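You operate a simulated robot arm through the tools that you are given. There is no shell and no other tool.

Carry out the task below with a simulated robot arm. There is one attempt and no reset: what you move stays moved.

Task
Oil the chain by hand until it shows dark, then shut the drip.
Fine: feeder switch off first, blue lever to HAND, green lever open, wind the red wheel; blue lever back to MOTOR.

It is judged by the outcome, as a careful person would: the job done as asked, and still so three seconds after it is handed in. It fails if anything else is knocked over, pushed out of place, dropped, spilled or broken.

Robot
A 6-joint arm with a two-finger gripper, fixed in place. Base frame: the origin is at the foot of the arm, x ahead of it, y to its left, z up. Lengths are in m, angles in degrees, forces in N, time in s.
Its first joint turns from -166.0 to 166.0 degrees. Payload 2.45 kg.
Tool frame: the origin (TCP) lies between the finger pads and is the grasp point; the fingertips stand 0.02 m ahead of it; z points along the fingers, y is the line along which they close. Largest opening 0.14 m; the body of the gripper starts 0.168 m behind the TCP.
Orientation is that of the tool frame in the base frame, as [roll, pitch, yaw] about the fixed x, y, z axes, in that order (R = Rz(yaw) Ry(pitch) Rx(roll)). With the fingers straight down and closing along the base's y, the tool's x points along the base's -x, its y along +y and its z along -z.

Tools
- The arm moves only by the tool arm_command. Its argument "series" is a list of rows, each a list of 7 numbers: the shift along the tool's x, y, z in m, then the turn, a rotation vector about the tool's x, y, z in rad, then the gripper command, from -1 (fully open) to 1 (shut), values between in proportion. In form: [[tx, ty, tz, ax, ay, az, fingers], ...]. A call has 1 to 20 rows; each row shifts and turns the commanded pose from where the row before left it, along the tool's axes as they then stand. Rows are played at 5 a second. More than 0.05 m and 8.6 degrees between two rows, or a gripper value outside its range, and nothing of the call is played. Where a pose cannot be reached the arm comes as near as it can. A force on the tool above 90 N (or 10 N above the force at the start of the call, whichever is more), or a blocked arm, ends the call early, and 0.2 s more pass. The fingers move at their own pace (about 0.045 m/s each) and stop on an object; they squeeze with about 31 N. The grip force told is the motor's: it shows also when the fingers shut on nothing. Time passes only in rows, and 0.2 s behind the last, so rows that do not move let the fingers close. The reply holds the time, the measured pose of the TCP, the force on the tool along the base axes, the opening and the grip force, in the units named above and with some noise, with the torque about the TCP (base axes, N m) and any sound that the robot's microphone picked up.
- Cameras (640 x 400 px; columns grow to the right, rows downward): "scene" is fixed at [0.0512, 0.6506, 1.2009]; the picture's right is [-0.22, -0.98, 0.00], its down [-0.27, 0.06, -0.96] and it looks along [0.94, -0.21, -0.28] (base axes); focal length 248 px, centre (320, 200). "wrist" rides on the gripper at [0.078, 0.011, -0.209] in the tool frame; the picture's right is [-0.14, 0.99, 0.00], its down [-0.92, -0.13, -0.37] and it looks along [-0.37, -0.05, 0.93] (tool axes); focal length 280 px, centre (320, 200).
- capture(camera): a new picture of that camera. No time passes.
- point_at(camera, pixels): for up to 12 pixels [column, row] of the newest picture of that camera ("zoom" is the newest enlarged one), the place [x, y, z] in the base frame of the surface seen there, good to about 0.002 m. No time passes.
- zoom(camera, box): a new picture of the part [left, top, right, bottom] of that camera's present view, enlarged. No time passes.
- close_job(): hands the job in; it is judged then, once.

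Unless the task says otherwise, let go and move clear before handing in.

The tools are called after "Emit:" as a command line: name --pt "numbers of a row" for each row, then --argument value for the rest, lists and objects as JSON in quotes. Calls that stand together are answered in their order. arm_command: Moves the arm, as the interface text tells. Its arguments: {"type":"object","properties":{"series":{"type":"array","items":{"type":"array","items":{"type":"number"}}}},"required":["series"]} The other tools are called the same way: capture (camera) takes a picture; point_at (camera, pixels) gives the place of the surface under pixels of a picture; zoom (camera, box) takes an enlarged picture of a part of a camera's view; close_job () hands the job in.

At the start:

```text
clock: 0.0
tcp_pos: [0.5102, 0.5746, 1.2112]
ee_rot: [179.9, -0.1, 180.0]
wrist_force: [-0.1, -1.3, -0.1]
wrist_torque: [-0.01, -0.01, -0.02]
grip_width: 0.1402
grasp_force: 0.1
```

scene: 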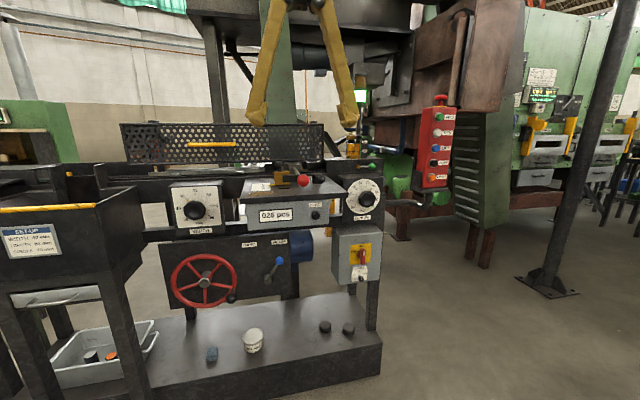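
wrist: 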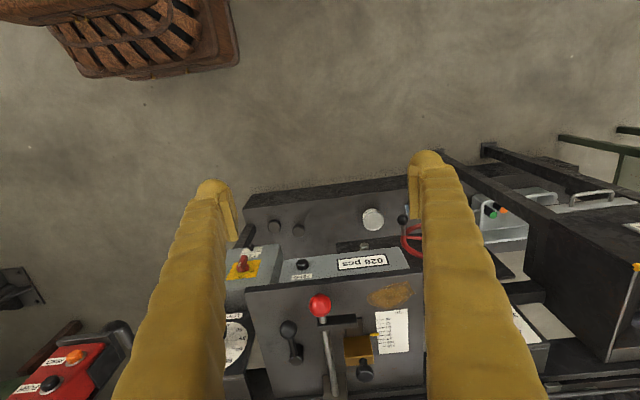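

The scene shows the machine: a red wheel near (203,280), a blue lever near (275,267), a switch near (360,262), and a green lever near (365,165). I'll zoom in on each of them first.

Emit:
zoom --camera "scene" --box '[150, 220, 310, 320]'

Emit:
zoom --camera "scene" --box '[230, 140, 390, 240]'

Emit:
zoom --camera "scene" --box '[310, 210, 406, 290]'

Emit:
zoom --camera "scene" --box '[100, 110, 260, 240]'

Emit:
zoom --camera "scene" --box '[320, 80, 480, 200]'

```text
4.00 times, centred on (230, 270) of scene
```

zoom: 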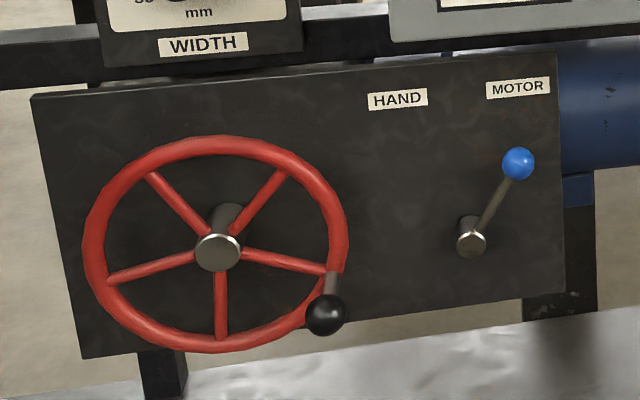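

```text
4.00 times, centred on (310, 190) of scene
```

zoom: 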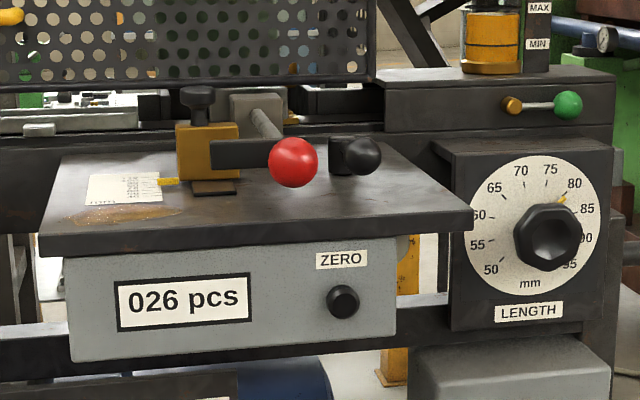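

```text
5.00 times, centred on (358, 250) of scene
```

zoom: 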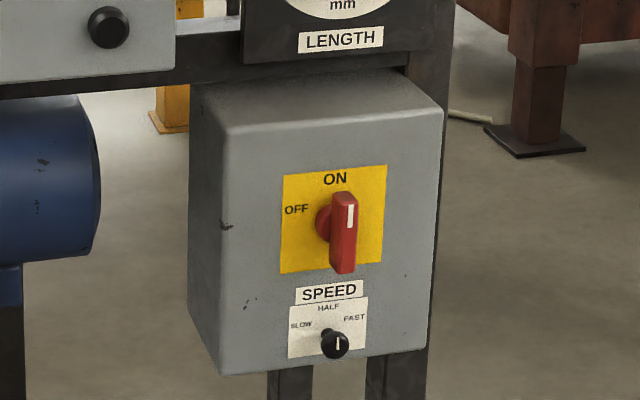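

```text
3.08 times, centred on (180, 175) of scene
```

zoom: 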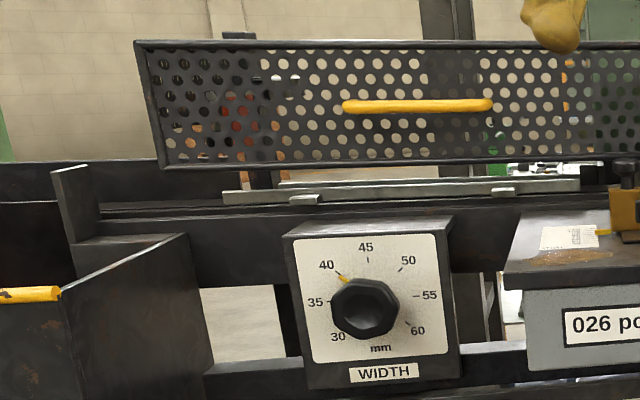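

```text
3.33 times, centred on (400, 140) of scene
```

zoom: 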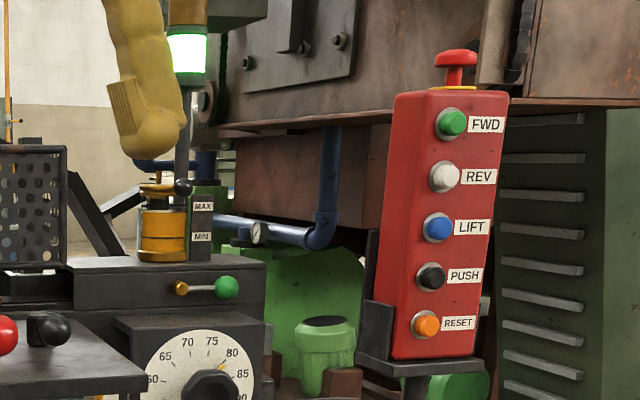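

The switch's white mark points up at ON, with OFF to the left. The blue lever is at MOTOR and the green lever lies horizontal to the right beside the oil cup. Next I'll measure where these are.

Emit:
zoom --camera "scene" --box '[310, 210, 406, 290]'

Emit:
point_at --camera "zoom" --pixels '[[343, 200], [343, 235], [343, 265], [323, 222], [294, 180], [380, 172], [290, 260], [378, 258], [225, 140], [430, 120], [335, 345], [235, 360]]'

Emit:
zoom --camera "scene" --box '[150, 220, 310, 320]'

Emit:
point_at --camera "zoom" --pixels '[[217, 252], [222, 145], [95, 245], [340, 240], [222, 343], [325, 315], [333, 283], [470, 243], [518, 163], [395, 150], [395, 300], [540, 250]]'

Emit:
zoom --camera "scene" --box '[320, 110, 400, 180]'

```text
5.00 times, centred on (358, 250) of scene
```

zoom: 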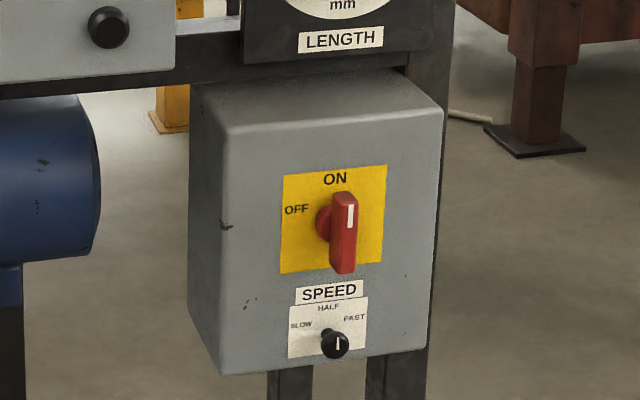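

```text
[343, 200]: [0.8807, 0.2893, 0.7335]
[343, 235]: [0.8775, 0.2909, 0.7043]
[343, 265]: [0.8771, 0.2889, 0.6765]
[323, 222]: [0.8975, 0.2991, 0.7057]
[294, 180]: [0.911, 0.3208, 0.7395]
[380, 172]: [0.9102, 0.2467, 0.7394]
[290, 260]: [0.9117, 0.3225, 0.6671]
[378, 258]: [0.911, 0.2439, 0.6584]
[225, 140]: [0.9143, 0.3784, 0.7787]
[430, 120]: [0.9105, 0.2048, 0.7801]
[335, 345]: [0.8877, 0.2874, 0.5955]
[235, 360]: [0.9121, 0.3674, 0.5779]
```

```text
4.00 times, centred on (230, 270) of scene
```

zoom: 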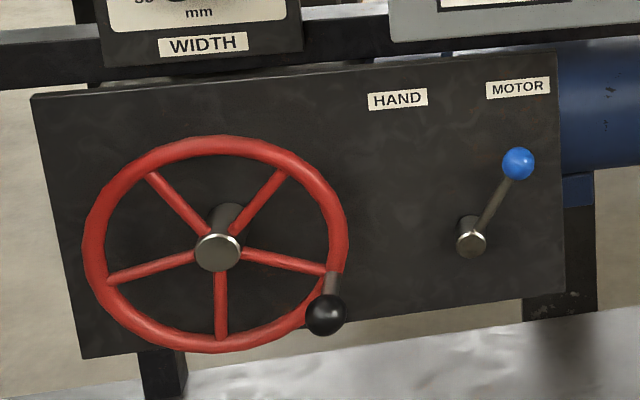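

```text
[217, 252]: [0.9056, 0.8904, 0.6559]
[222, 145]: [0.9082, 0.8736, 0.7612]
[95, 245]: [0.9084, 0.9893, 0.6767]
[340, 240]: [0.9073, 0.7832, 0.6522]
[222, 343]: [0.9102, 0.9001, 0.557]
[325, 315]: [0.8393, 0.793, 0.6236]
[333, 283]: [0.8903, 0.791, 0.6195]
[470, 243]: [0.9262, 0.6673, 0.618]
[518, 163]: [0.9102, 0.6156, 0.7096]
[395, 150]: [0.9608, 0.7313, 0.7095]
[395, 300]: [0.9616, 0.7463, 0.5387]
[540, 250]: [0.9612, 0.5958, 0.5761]
```

```text
5.71 times, centred on (360, 145) of scene
```

zoom: 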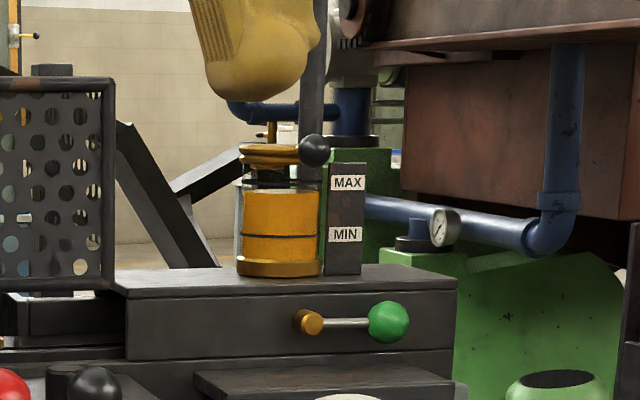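

The panels face -x. The wheel hub is at about (0.906, 0.89, 0.656), the lever ball at (0.910, 0.616, 0.710) and the switch paddle at (0.878, 0.29, 0.705). Next I need to find the chain and the drip, so I'll look at more of the scene.

Emit:
point_at --camera "zoom" --pixels '[[388, 322], [312, 322], [345, 323], [281, 230], [281, 180], [315, 150], [344, 210], [200, 320], [420, 320], [200, 285], [30, 200], [272, 135]]'

Emit:
zoom --camera "scene" --box '[60, 110, 220, 210]'

Emit:
zoom --camera "scene" --box '[200, 110, 340, 210]'

Emit:
zoom --camera "scene" --box '[0, 220, 160, 400]'

Emit:
zoom --camera "wrist" --box '[220, 180, 440, 400]'

Emit:
zoom --camera "scene" --box '[180, 0, 380, 130]'

```text
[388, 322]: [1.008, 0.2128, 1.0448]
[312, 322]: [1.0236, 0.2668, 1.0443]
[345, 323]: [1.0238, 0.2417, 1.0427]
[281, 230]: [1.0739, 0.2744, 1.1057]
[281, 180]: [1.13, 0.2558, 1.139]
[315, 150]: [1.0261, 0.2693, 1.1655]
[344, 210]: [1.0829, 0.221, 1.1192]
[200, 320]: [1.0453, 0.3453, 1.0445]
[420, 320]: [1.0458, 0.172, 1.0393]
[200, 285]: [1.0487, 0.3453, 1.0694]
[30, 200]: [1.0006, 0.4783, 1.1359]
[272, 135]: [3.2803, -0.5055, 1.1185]
```

```text
4.00 times, centred on (140, 160) of scene
```

zoom: 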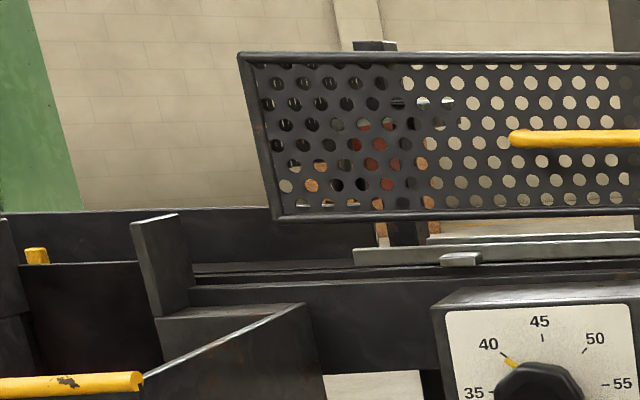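

```text
4.00 times, centred on (270, 160) of scene
```

zoom: 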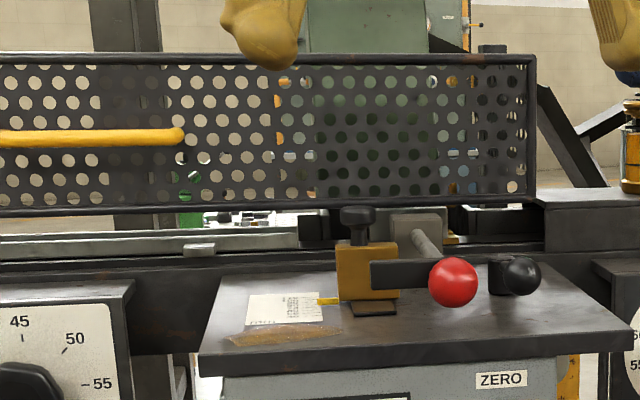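

```text
2.22 times, centred on (80, 310) of scene
```

zoom: 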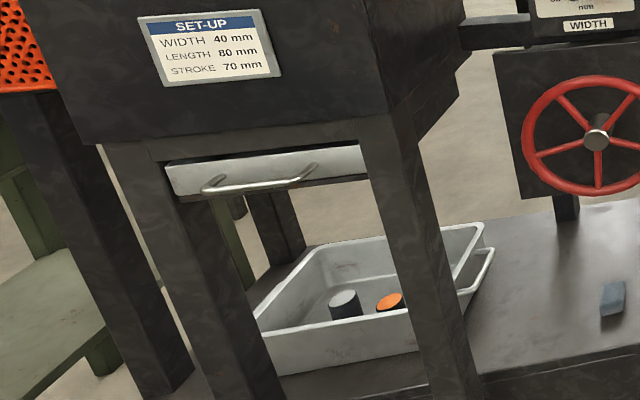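

```text
1.82 times, centred on (330, 290) of wrist
```

zoom: 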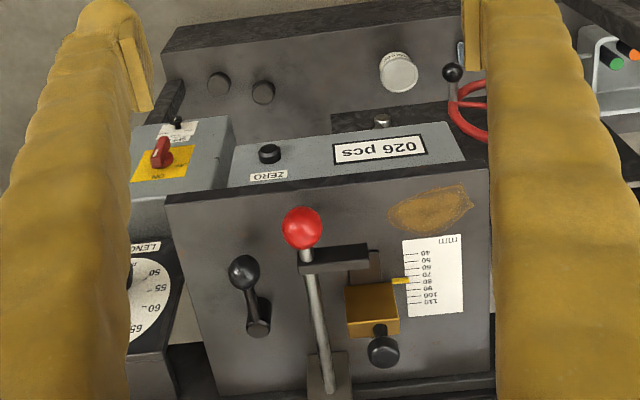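

```text
3.08 times, centred on (280, 65) of scene
```

zoom: 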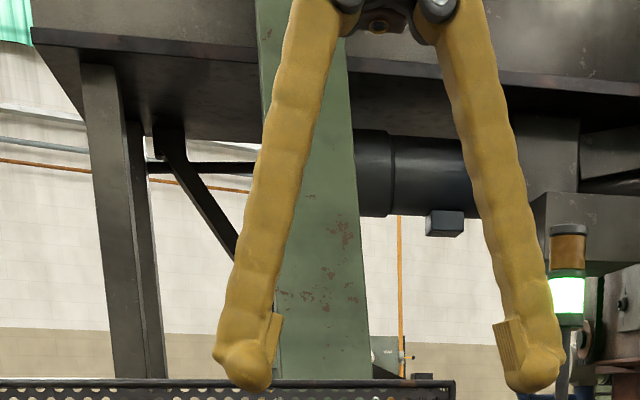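

I have the green lever ball at about (1.008, 0.213, 1.045) and its pivot at (1.024, 0.267, 1.044). The chain isn't visible yet, so I'll raise the arm and tilt the wrist camera forward to look into the machine.

Emit:
arm_command --pt "0.02 0 -0.03 0 -0.12 0 -1" --pt "0.02 0 -0.03 0 -0.12 0 -1" --pt "0.02 0 -0.03 0 -0.12 0 -1" --pt "0.02 0 -0.03 0 -0.12 0 -1" --pt "0 0 0 0 0 0 -1"

Emit:
capture --camera "wrist"

Emit:
capture --camera "scene"

```text
clock: 1.2
tcp_pos: [0.4097, 0.5761, 1.3148]
ee_rot: [-179.9, 27.5, -179.9]
wrist_force: [-1.3, -0.5, 0.6]
wrist_torque: [0.01, -0.03, 0.0]
grip_width: 0.1399
grasp_force: 0.0
```

```text
taken
```

wrist: 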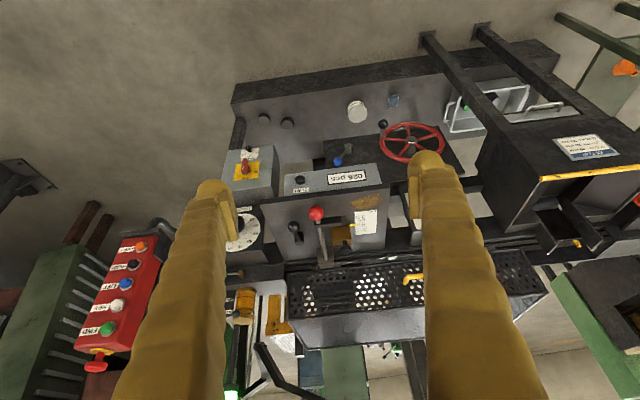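

```text
taken
```

scene: 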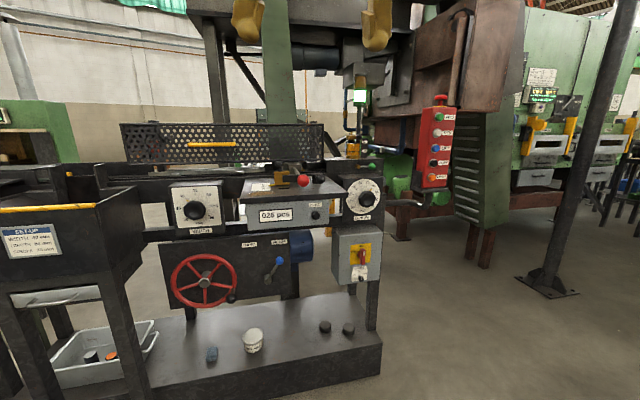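

Emit:
zoom --camera "wrist" --box '[220, 240, 420, 400]'

Emit:
zoom --camera "wrist" --box '[420, 200, 640, 350]'

Emit:
zoom --camera "scene" --box '[330, 70, 400, 180]'

Emit:
zoom --camera "scene" --box '[180, 110, 340, 210]'

```text
2.50 times, centred on (320, 320) of wrist
```

zoom: 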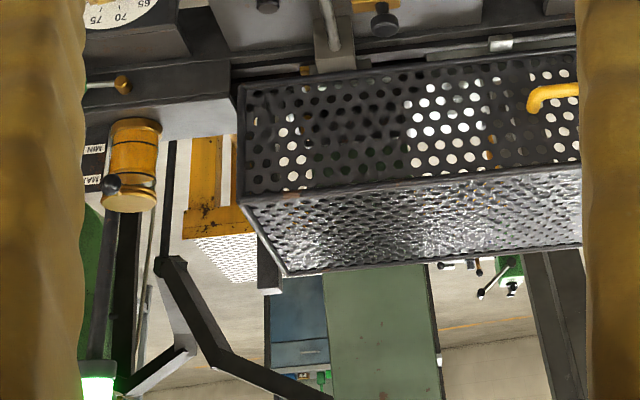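

```text
2.67 times, centred on (530, 275) of wrist
```

zoom: 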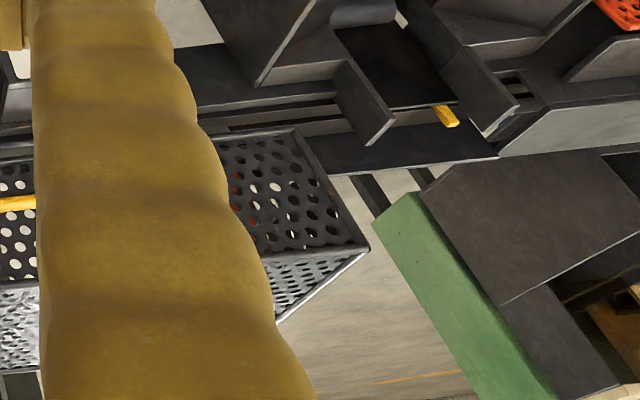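

```text
3.64 times, centred on (365, 125) of scene
```

zoom: 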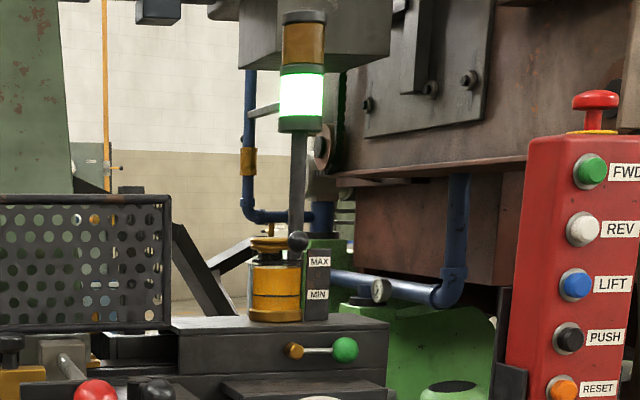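

```text
4.00 times, centred on (260, 160) of scene
```

zoom: 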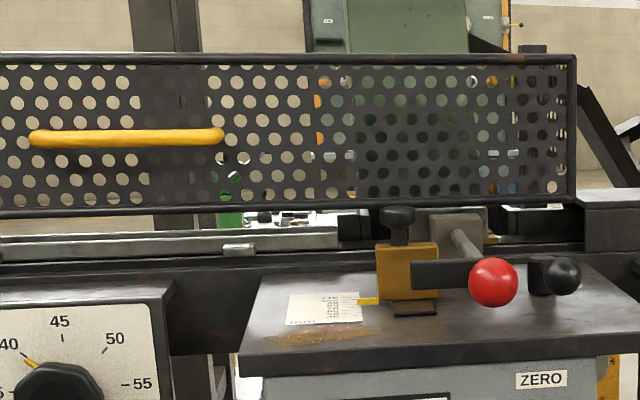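

The oil cup and the green lever are at the right end, and the chain is likely under the mesh guard. I'll start with the feeder switch by turning the tool horizontal, facing +x, while moving toward it.

Emit:
arm_command --pt "-0.0174 -0.028 0.0316 0 -0.1363 0 0" --pt "-0.0129 -0.028 0.0337 0 -0.1363 0 0" --pt "-0.0082 -0.028 0.0351 0 -0.1363 0 0" --pt "-0.0034 -0.028 0.0359 0 -0.1363 0 0" --pt "0.0015 -0.028 0.036 0 -0.1363 0 0" --pt "0.0064 -0.028 0.0355 0 -0.1363 0 0" --pt "0.0112 -0.028 0.0343 0 -0.1363 0 0" --pt "0.0157 -0.028 0.0324 0 -0.1363 0 0" --pt "0 0 0 0 0 0 0"

Emit:
capture --camera "wrist"

Emit:
capture --camera "scene"

```text
clock: 3.0
tcp_pos: [0.6065, 0.3137, 1.2849]
ee_rot: [57.8, 79.8, 57.9]
wrist_force: [0.6, 0.4, -0.4]
wrist_torque: [-0.02, -0.02, 0.02]
grip_width: 0.07
grasp_force: 0.1
stopped in row 8: the arm was blocked; the commanded pose is now the measured one
```

```text
taken
```

wrist: 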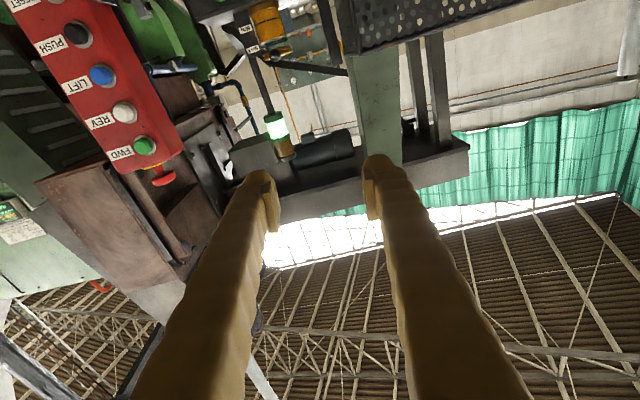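

```text
taken
```

scene: 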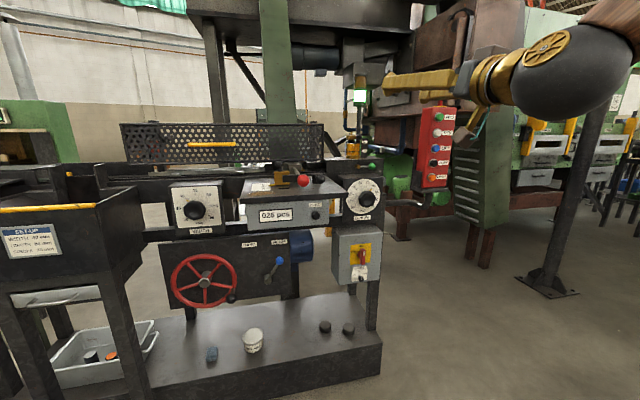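

The call ended as blocked, probably because the wrist was folded too close to the base. The tool is nearly horizontal at (0.607, 0.314, 1.285) with about 8° of roll. I'll level it while moving forward and down.

Emit:
arm_command --pt "0.02 0 0.02 0 0.03 -0.05 0" --pt "0.03 0 0.02 0 0.03 -0.05 0" --pt "0.04 0 0.015 0 0.03 -0.05 0" --pt "0.04 0 0 0 0 0 0" --pt "0 0 0 0 0 0 0"

Emit:
capture --camera "scene"

```text
clock: 4.2
tcp_pos: [0.6687, 0.3243, 1.1515]
ee_rot: [-107.5, 89.5, -107.4]
wrist_force: [-0.5, 0.5, -0.4]
wrist_torque: [0.02, -0.03, 0.01]
grip_width: 0.0704
grasp_force: 0.0
```

```text
taken
```

scene: 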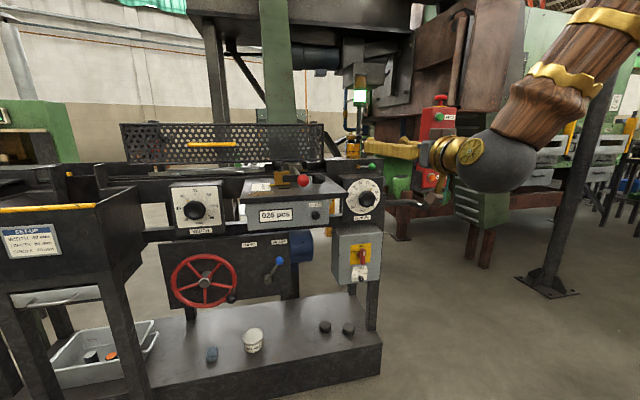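

The tool is now level, facing +x at (0.669, 0.324, 1.152). Before descending I'll check where the machine's front edges are.

Emit:
point_at --camera "scene" --pixels '[[303, 181], [285, 200], [340, 194], [317, 217], [363, 198], [194, 210], [380, 345], [250, 380], [325, 327], [364, 165], [370, 180], [232, 297]]'

Emit:
arm_command --pt "0.044 -0.003 0 0 0 0 0" --pt "0.044 -0.003 0 0 0 0 0" --pt "0.044 -0.003 0 0 0 0 0" --pt "0.044 -0.003 0 0 0 0 0" --pt "0.044 -0.003 0 0 0 0 0" --pt "0.044 -0.003 0 0 0 0 0" --pt "0.044 -0.003 0 0 0 0 0" --pt "0.044 -0.003 0 0 0 0 0" --pt "0.044 -0.003 0 0 0 0 0" --pt "0.044 -0.003 0 0 0 0 0" --pt "0 0 0 0 0 0 0"

Emit:
capture --camera "wrist"

Emit:
capture --camera "scene"

```text
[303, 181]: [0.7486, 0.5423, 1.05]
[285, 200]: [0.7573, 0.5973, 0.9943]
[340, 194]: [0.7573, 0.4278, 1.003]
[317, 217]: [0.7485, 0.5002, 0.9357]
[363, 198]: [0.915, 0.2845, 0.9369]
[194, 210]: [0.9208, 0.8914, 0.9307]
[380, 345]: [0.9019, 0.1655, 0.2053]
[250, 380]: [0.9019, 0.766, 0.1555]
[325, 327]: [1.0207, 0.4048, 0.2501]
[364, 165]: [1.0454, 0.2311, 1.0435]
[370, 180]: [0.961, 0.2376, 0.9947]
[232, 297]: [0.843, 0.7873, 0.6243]
```

```text
clock: 6.6
tcp_pos: [0.6772, 0.3267, 0.9584]
ee_rot: [-115.0, 84.3, -115.3]
wrist_force: [-0.3, 0.5, -0.2]
wrist_torque: [0.05, 0.03, -0.03]
grip_width: 0.0699
grasp_force: 0.1
out of reach, approached as far as the arm can: row 3, 4, 5, 6, 7, 8, 9, 10
```

```text
taken
```

wrist: 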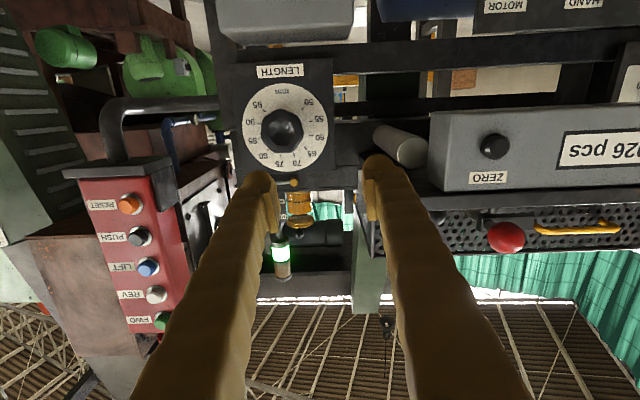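

```text
taken
```

scene: 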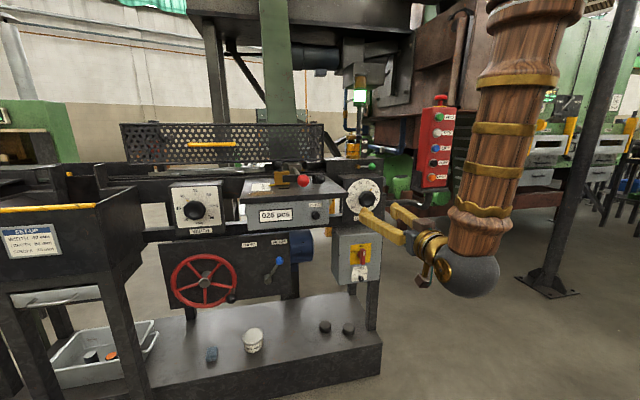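

The horizontal tool ran out of reach below z≈0.96 when this close to the base. I'll bring the command back up, move forward to x≈0.80, and then descend.

Emit:
point_at --camera "scene" --pixels '[[437, 105], [437, 180], [425, 200], [363, 200], [340, 185], [337, 195]]'

Emit:
arm_command --pt "-0.045 0 0 0 0 0 0" --pt "-0.045 0 0 0 0 0 0" --pt "-0.045 0 0 0 0 0 0" --pt "-0.045 0 0 0 0 0 0" --pt "-0.045 0 0 0 0 0 0" --pt "-0.03 0 0.03 0 0 0 0" --pt "0 0 0.03 0 0 0 0" --pt "0 0 0.03 0 0 0 0" --pt "0 0 0.02 0 0 0 0" --pt "0 0 0 0 0 0 0"

```text
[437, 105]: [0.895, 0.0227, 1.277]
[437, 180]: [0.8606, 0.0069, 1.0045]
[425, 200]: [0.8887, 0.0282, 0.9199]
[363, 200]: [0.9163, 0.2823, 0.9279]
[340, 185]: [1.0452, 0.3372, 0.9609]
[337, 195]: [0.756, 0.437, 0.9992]
```

```text
clock: 8.8
tcp_pos: [0.7946, 0.3402, 1.209]
ee_rot: [-114.6, 86.7, -114.9]
wrist_force: [-0.2, 0.3, 0.5]
wrist_torque: [-0.03, 0.02, 0.0]
grip_width: 0.0698
grasp_force: 0.1
```

The arm is now at (0.795, 0.340, 1.209). I'll level the small roll and descend in front of the switch box.

Emit:
arm_command --pt "0.02 -0.01 0 0 -0.024 0.05 0" --pt "0.04 -0.01 0 0 0 0 0" --pt "0.04 -0.01 0 0 0 0 0" --pt "0.04 -0.01 0 0 0 0 0" --pt "0.04 -0.01 0 0 0 0 0" --pt "0.04 0 0 0 0 0 0" --pt "0.04 0 0 0 0 0 0" --pt "0.04 0 0 0 0 0 0" --pt "0 0 0 0 0 0 0"

Emit:
capture --camera "scene"

Emit:
capture --camera "wrist"

```text
clock: 10.8
tcp_pos: [0.814, 0.3105, 0.9527]
ee_rot: [-108.7, 87.8, -109.6]
wrist_force: [-0.1, 0.4, -0.3]
wrist_torque: [-0.01, -0.02, -0.01]
grip_width: 0.0699
grasp_force: 0.0
out of reach, approached as far as the arm can: row 6, 7, 8
```

```text
taken
```

scene: 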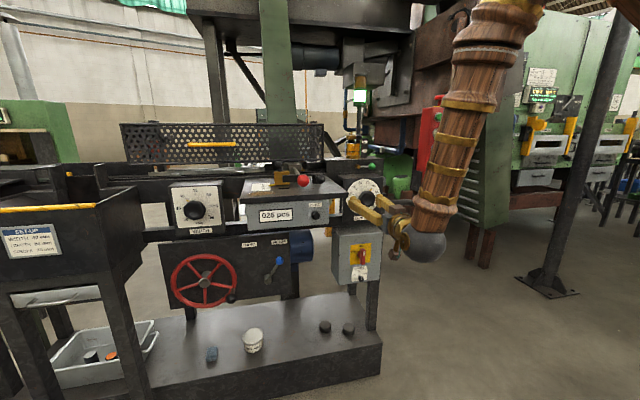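

```text
taken
```

wrist: 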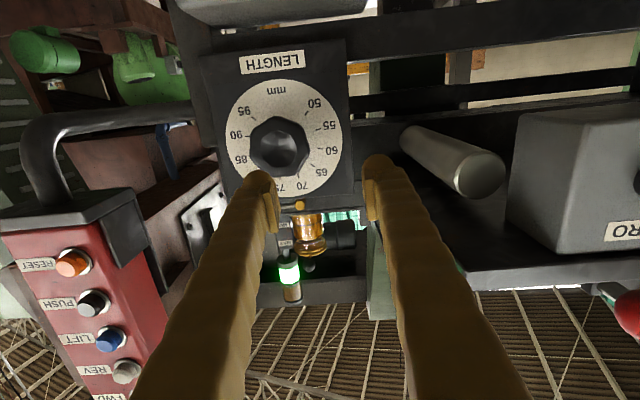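

The descent stopped again at z≈0.95. To understand the limit, I'll measure where the forearm and wrist are in the scene picture.

Emit:
point_at --camera "scene" --pixels '[[425, 242], [438, 205], [450, 160], [462, 110], [475, 70], [490, 30], [520, 5], [400, 228], [385, 225], [365, 205]]'

Emit:
zoom --camera "scene" --box '[330, 0, 570, 280]'

```text
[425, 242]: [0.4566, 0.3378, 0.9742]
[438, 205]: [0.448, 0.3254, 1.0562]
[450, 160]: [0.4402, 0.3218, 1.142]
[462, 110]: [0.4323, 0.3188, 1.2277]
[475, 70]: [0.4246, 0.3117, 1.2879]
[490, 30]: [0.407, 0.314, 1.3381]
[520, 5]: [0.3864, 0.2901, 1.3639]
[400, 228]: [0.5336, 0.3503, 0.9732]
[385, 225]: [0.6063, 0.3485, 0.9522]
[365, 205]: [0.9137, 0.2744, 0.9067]
```

```text
1.43 times, centred on (450, 140) of scene
```

zoom: 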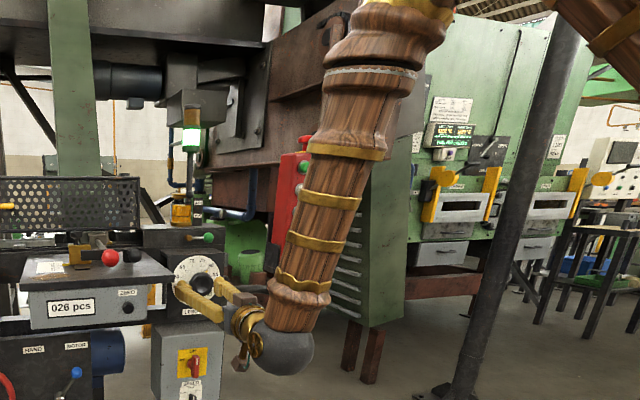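

The wrist centre is at roughly (0.48, 0.29, 0.955), with the forearm hanging from an elbow above it. I'll measure the upper arm as well.

Emit:
zoom --camera "scene" --box '[440, 0, 640, 125]'

Emit:
point_at --camera "zoom" --pixels '[[620, 20], [600, 5], [560, 5], [200, 20], [250, 10], [300, 5], [630, 50], [150, 60], [120, 150]]'

```text
3.20 times, centred on (540, 62) of scene
```

zoom: 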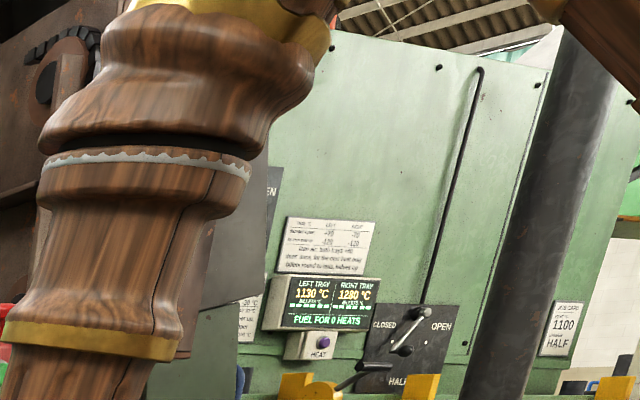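

```text
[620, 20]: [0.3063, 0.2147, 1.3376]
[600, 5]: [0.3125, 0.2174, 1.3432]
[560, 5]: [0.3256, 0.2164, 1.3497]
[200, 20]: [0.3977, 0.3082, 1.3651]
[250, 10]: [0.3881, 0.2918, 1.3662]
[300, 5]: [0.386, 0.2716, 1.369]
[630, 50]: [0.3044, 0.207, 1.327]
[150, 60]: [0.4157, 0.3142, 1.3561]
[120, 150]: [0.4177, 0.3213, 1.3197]
```

The geometry suggests the wrist can't go below z≈0.95 in this posture. I'll tilt the tool about 26° downward and descend to see how far it goes.

Emit:
arm_command --pt "-0.01 0 -0.01 0 0.09 0 0" --pt "0 0 0 0 0.09 0 0" --pt "0 0 0 0 0.09 0 0" --pt "0 0 0 0 0.09 0 0" --pt "0 0 0 0 0.09 0 0" --pt "0.036 0 0.0176 0 0 0 0" --pt "0.036 0 0.0176 0 0 0 0" --pt "0.036 0 0.0176 0 0 0 0" --pt "0.036 0 0.0176 0 0 0 0" --pt "0.036 0 0.0176 0 0 0 0" --pt "0 0 0 0 0 0 0"

Emit:
capture --camera "scene"

```text
clock: 13.2
tcp_pos: [0.8147, 0.3189, 0.7745]
ee_rot: [-176.3, 63.5, -177.3]
wrist_force: [0.8, 0.3, 0.0]
wrist_torque: [0.02, 0.01, -0.01]
grip_width: 0.07
grasp_force: 0.1
out of reach, approached as far as the arm can: row 10
```

```text
taken
```

scene: 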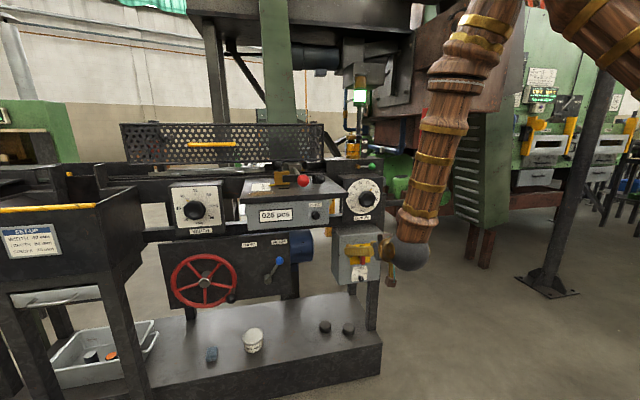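

The tool reaches lower when tilted: it is now at (0.815, 0.319, 0.775) with 26° of tilt. The paddle can be turned by pushing its top half from the -y side over to +y, so I'll close the fingers, tilt to 45° and stage at y≈0.255.

Emit:
arm_command --pt "-0.02 -0.02 -0.02 0 0.108 0.015 1" --pt "-0.01 -0.02 -0.01 0 0.108 0.015 1" --pt "0 -0.02 0 0 0.108 0 1" --pt "0 0 0 0 0 0 1" --pt "0 0 0 0 0 0 1"

Emit:
capture --camera "scene"

Emit:
capture --camera "wrist"

Emit:
zoom --camera "scene" --box '[320, 200, 430, 290]'

```text
clock: 14.4
tcp_pos: [0.8016, 0.2578, 0.8129]
ee_rot: [178.2, 45.5, 177.6]
wrist_force: [-0.9, 0.0, -0.7]
wrist_torque: [-0.01, -0.02, -0.02]
grip_width: 0.0
grasp_force: 28.3
```

```text
taken
```

scene: 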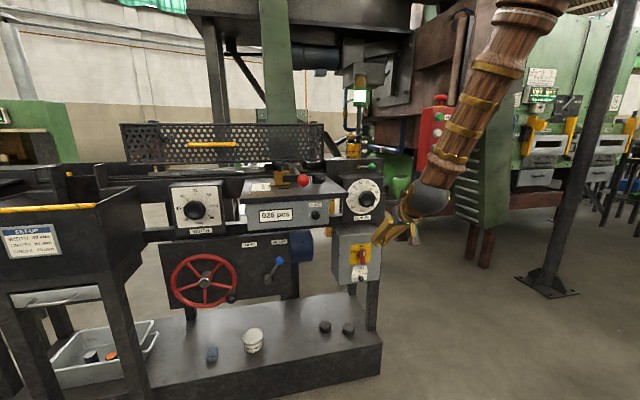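

```text
taken
```

wrist: 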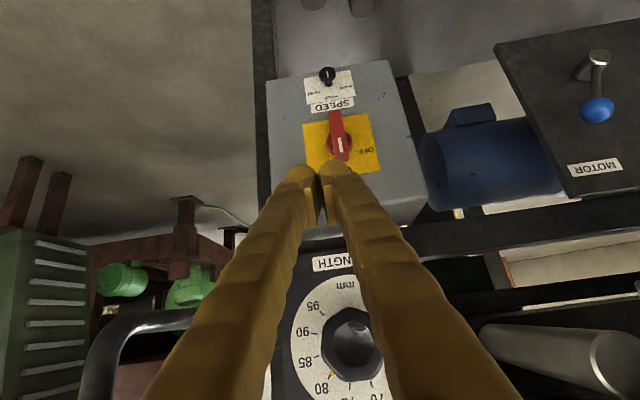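

```text
4.44 times, centred on (375, 245) of scene
```

zoom: 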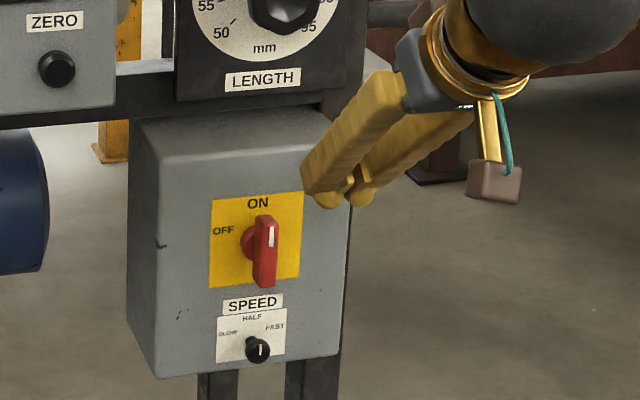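

The fingers are shut and tilted 45°, just right of and above the paddle. I'll refine the paddle's geometry from the wrist view.

Emit:
zoom --camera "wrist" --box '[270, 60, 420, 200]'

Emit:
point_at --camera "zoom" --pixels '[[293, 210], [320, 320], [300, 240], [290, 150], [350, 250], [310, 350], [325, 380], [250, 400], [420, 300]]'

```text
2.86 times, centred on (345, 130) of wrist
```

zoom: 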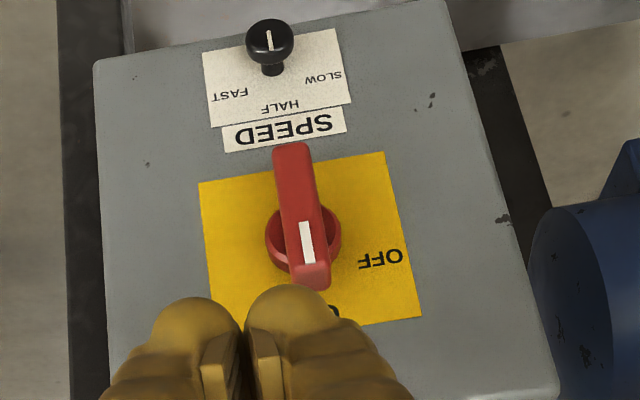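

```text
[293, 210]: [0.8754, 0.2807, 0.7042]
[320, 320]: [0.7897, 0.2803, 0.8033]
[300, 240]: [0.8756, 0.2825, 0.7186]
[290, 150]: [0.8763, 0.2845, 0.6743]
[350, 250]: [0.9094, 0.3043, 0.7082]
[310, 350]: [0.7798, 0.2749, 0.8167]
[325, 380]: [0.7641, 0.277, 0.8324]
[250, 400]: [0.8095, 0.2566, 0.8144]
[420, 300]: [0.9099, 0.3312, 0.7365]
```

The fingers look thicker than the stated 14 mm, so I'll measure their tip edges.

Emit:
point_at --camera "zoom" --pixels '[[330, 310], [340, 330], [365, 350], [290, 290], [265, 300], [195, 300], [160, 320], [262, 360], [215, 360], [245, 340], [305, 150], [318, 215]]'

```text
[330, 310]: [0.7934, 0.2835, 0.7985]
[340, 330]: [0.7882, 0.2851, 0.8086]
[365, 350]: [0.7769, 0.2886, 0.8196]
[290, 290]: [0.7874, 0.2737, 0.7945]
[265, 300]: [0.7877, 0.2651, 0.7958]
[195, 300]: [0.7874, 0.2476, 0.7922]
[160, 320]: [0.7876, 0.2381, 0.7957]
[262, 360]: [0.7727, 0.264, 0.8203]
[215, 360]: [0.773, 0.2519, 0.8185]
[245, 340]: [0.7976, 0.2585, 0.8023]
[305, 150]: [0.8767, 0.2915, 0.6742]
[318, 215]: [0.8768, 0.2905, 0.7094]
```

The closed fingers reach about 28 mm to each side, and the paddle spans y≈0.278–0.292. I'll stage at y=0.240 beside the paddle's top, at x≈0.868 and z≈0.728.

Emit:
arm_command --pt "0.0033 -0.0045 0.0268 0 0 0 1" --pt "0.0033 -0.0045 0.0268 0 0 0 1" --pt "0.0033 -0.0045 0.0268 0 0 0 1" --pt "0.0033 -0.0045 0.0268 0 0 0 1" --pt "0 0 0 0 0 0 1"

Emit:
zoom --camera "wrist" --box '[270, 60, 420, 200]'

Emit:
zoom --camera "scene" --box '[320, 200, 430, 290]'

```text
clock: 15.6
tcp_pos: [0.8686, 0.2417, 0.7306]
ee_rot: [178.1, 45.7, 177.6]
wrist_force: [0.7, 0.4, -0.2]
wrist_torque: [0.03, 0.03, 0.0]
grip_width: 0.0
grasp_force: 29.5
```

```text
2.86 times, centred on (345, 130) of wrist
```

zoom: 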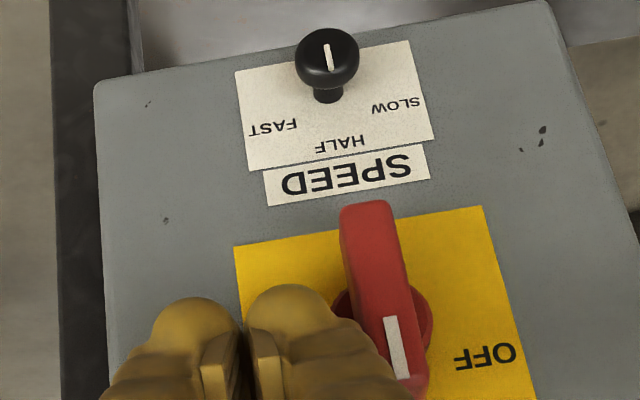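

```text
4.44 times, centred on (375, 245) of scene
```

zoom: 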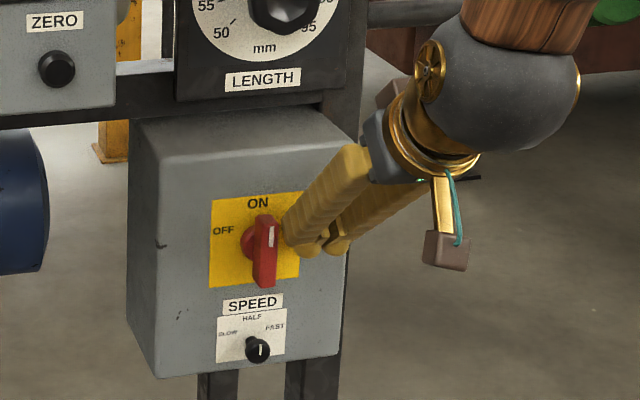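

The finger is beside the paddle's upper half. I'll push toward +y in small steps and watch the force.

Emit:
arm_command --pt "0 0.006 0 0 0 0 1" --pt "0 0.006 0 0 0 0 1" --pt "0 0.006 0 0 0 0 1" --pt "0 0.006 0 0 0 0 1"

Emit:
zoom --camera "scene" --box '[320, 200, 430, 290]'

```text
clock: 16.6
tcp_pos: [0.8676, 0.2653, 0.7285]
ee_rot: [178.2, 45.5, 177.6]
wrist_force: [-0.9, -1.3, -0.4]
wrist_torque: [-0.01, -0.02, 0.05]
grip_width: 0.0
grasp_force: 29.4
```

```text
4.44 times, centred on (375, 245) of scene
```

zoom: 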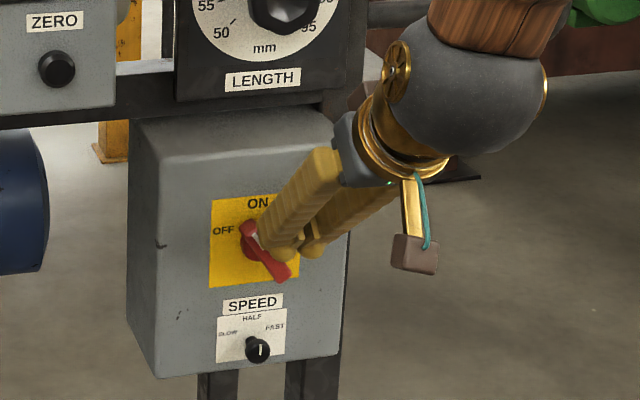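

The paddle is turning with little force, and is now at about 35°. I'll keep going along the arc.

Emit:
arm_command --pt "0 0.006 0 0 0 0 1" --pt "0.0015 0.006 0.0015 0 0 0 1" --pt "0.002 0.006 0.002 0 0 0 1" --pt "0.003 0.005 0.003 0 0 0 1"

Emit:
zoom --camera "scene" --box '[320, 200, 430, 290]'

Emit:
zoom --camera "wrist" --box '[270, 60, 420, 200]'

```text
clock: 17.3
tcp_pos: [0.8671, 0.2757, 0.73]
ee_rot: [178.2, 45.6, 177.4]
wrist_force: [-17.8, -8.6, 19.7]
wrist_torque: [-0.04, 0.03, 0.33]
grip_width: 0.0
grasp_force: 29.7
stopped in row 3: the force on the tool passed its limit at 102 N (the readings are from after the stop); the commanded pose is now the measured one
```

```text
4.44 times, centred on (375, 245) of scene
```

zoom: 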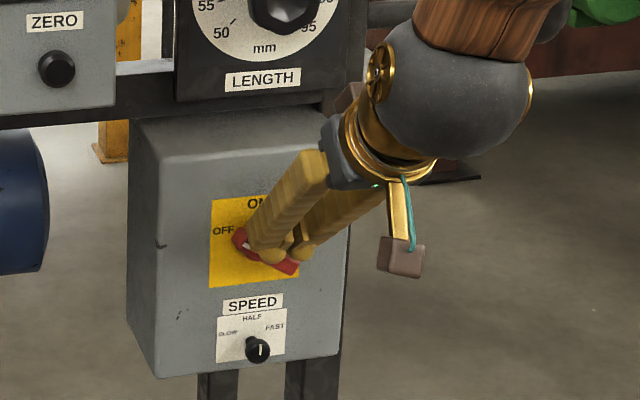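

```text
2.86 times, centred on (345, 130) of wrist
```

zoom: 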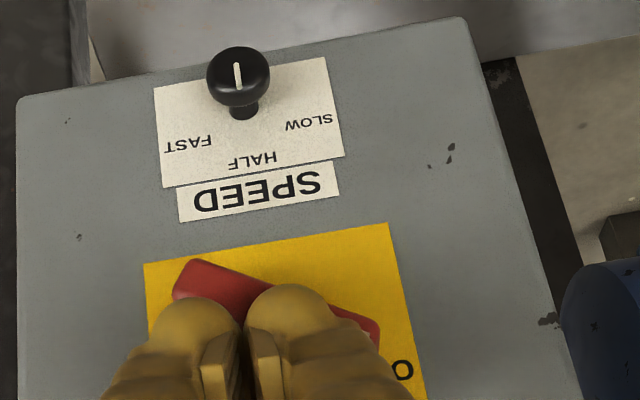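

The paddle is at about 60° and the finger is now pressing near the pivot, which reads as an upward and backward reaction. I'll lift, shift outward over the paddle's +y end, and press down.

Emit:
arm_command --pt "-0.0095 0 -0.0095 0 0 0 1" --pt "-0.0095 0 -0.0095 0 0 0 1" --pt "0 0.011 0 0 0 0 1" --pt "0 0.011 0 0 0 0 1" --pt "0 0.01 0 0 0 0 1" --pt "0 0 0 0 0 0 1"

Emit:
zoom --camera "scene" --box '[320, 200, 430, 290]'

Emit:
zoom --camera "wrist" --box '[270, 60, 420, 200]'

```text
clock: 18.7
tcp_pos: [0.8669, 0.3063, 0.7558]
ee_rot: [178.3, 45.6, 177.5]
wrist_force: [-0.3, 0.1, 0.6]
wrist_torque: [-0.05, 0.01, 0.02]
grip_width: 0.0
grasp_force: 29.8
```

```text
4.44 times, centred on (375, 245) of scene
```

zoom: 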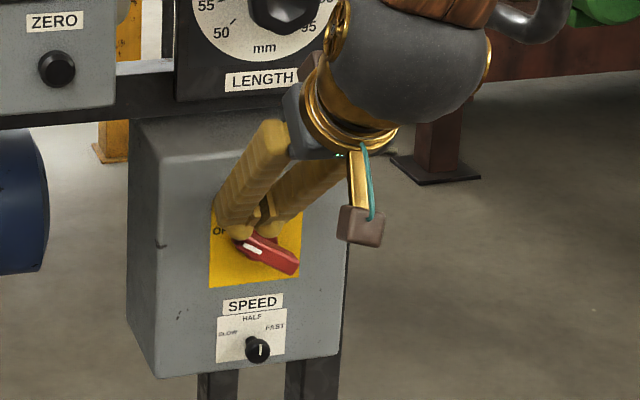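

```text
2.86 times, centred on (345, 130) of wrist
```

zoom: 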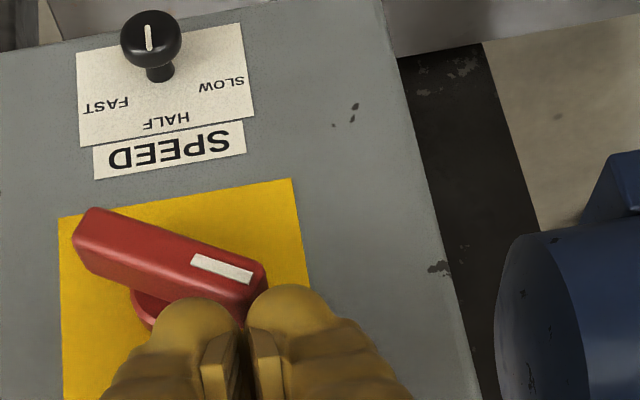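

The finger is now above the paddle's +y end, so I'll press down.

Emit:
arm_command --pt "0.004 0.001 0.004 0 0 0 1" --pt "0.004 0.001 0.004 0 0 0 1" --pt "0.004 0 0.004 0 0 0 1" --pt "0.003 0 0.003 0 0 0 1"

Emit:
zoom --camera "scene" --box '[320, 200, 430, 290]'

Emit:
zoom --camera "wrist" --box '[270, 60, 420, 200]'

```text
clock: 19.7
tcp_pos: [0.8671, 0.3087, 0.7349]
ee_rot: [178.2, 45.6, 177.4]
wrist_force: [-6.5, 4.6, 6.7]
wrist_torque: [-0.02, 0.09, 0.15]
grip_width: 0.0061
grasp_force: 30.0
```

```text
4.44 times, centred on (375, 245) of scene
```

zoom: 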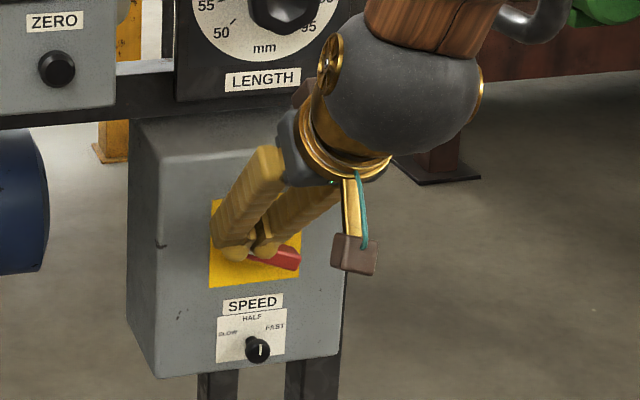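

```text
2.86 times, centred on (345, 130) of wrist
```

zoom: 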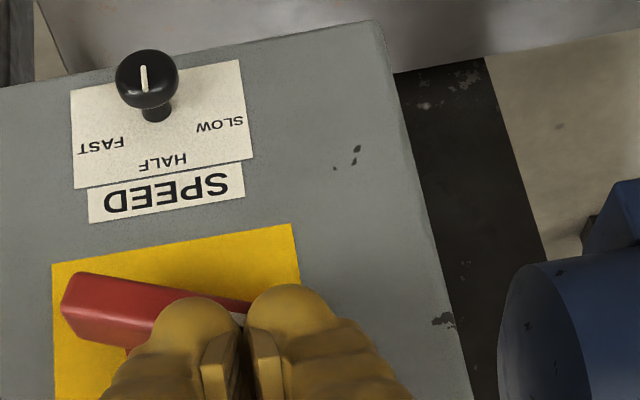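

About 20° remains and the force is still low, so I'll press a little further down.

Emit:
arm_command --pt "0.003 0.002 0.003 0 0 0 1" --pt "0.003 0.002 0.003 0 0 0 1" --pt "0.003 0 0.003 0 0 0 1"

Emit:
zoom --camera "scene" --box '[320, 200, 430, 290]'

Emit:
zoom --camera "wrist" --box '[270, 60, 420, 200]'

```text
clock: 20.5
tcp_pos: [0.8689, 0.3129, 0.7275]
ee_rot: [178.2, 45.9, 177.2]
wrist_force: [-27.5, -5.7, 27.6]
wrist_torque: [-0.28, 0.34, -0.38]
grip_width: 0.0
grasp_force: 29.3
stopped in row 3: the force on the tool passed its limit at 102 N (the readings are from after the stop); the commanded pose is now the measured one
```

```text
4.44 times, centred on (375, 245) of scene
```

zoom: 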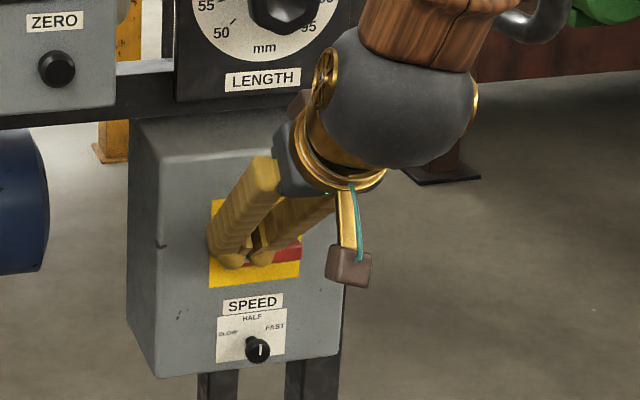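

```text
2.86 times, centred on (345, 130) of wrist
```

zoom: 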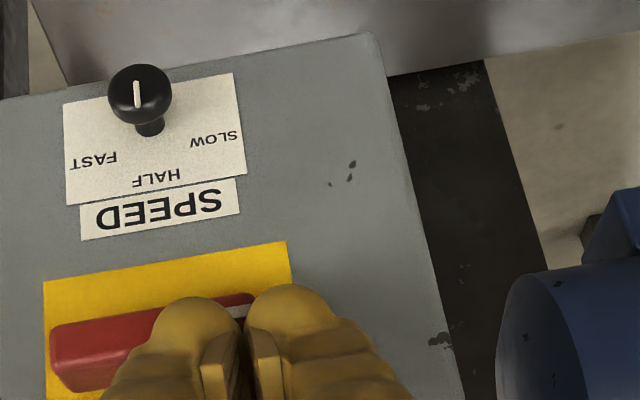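

The paddle now looks horizontal and it hit its stop. I'll back away and check.

Emit:
arm_command --pt "-0.007 0 -0.007 0 0 0 1" --pt "-0.01 0 -0.02 0 0 0 1" --pt "0 0 -0.04 0 0 0 1" --pt "0 0 -0.04 0 0 0 1" --pt "0 0 0 0 0 0 1"

Emit:
zoom --camera "scene" --box '[320, 200, 430, 290]'

Emit:
capture --camera "wrist"

```text
clock: 21.7
tcp_pos: [0.802, 0.312, 0.8123]
ee_rot: [178.3, 45.9, 177.4]
wrist_force: [-0.4, -0.3, -0.2]
wrist_torque: [-0.01, 0.01, 0.03]
grip_width: 0.0
grasp_force: 29.1
```

```text
4.44 times, centred on (375, 245) of scene
```

zoom: 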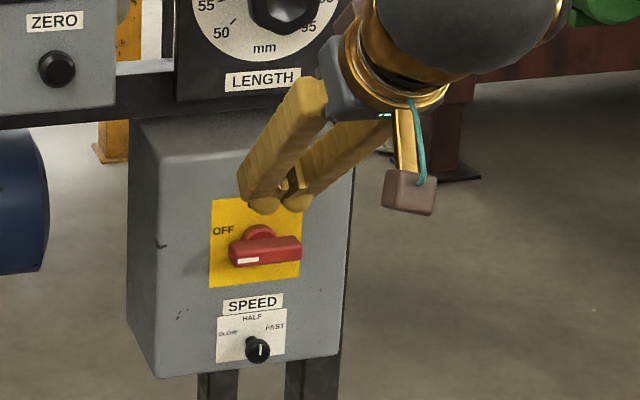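

```text
taken
```

wrist: 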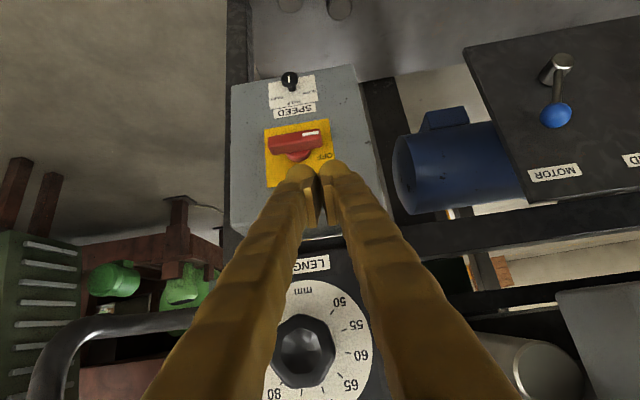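

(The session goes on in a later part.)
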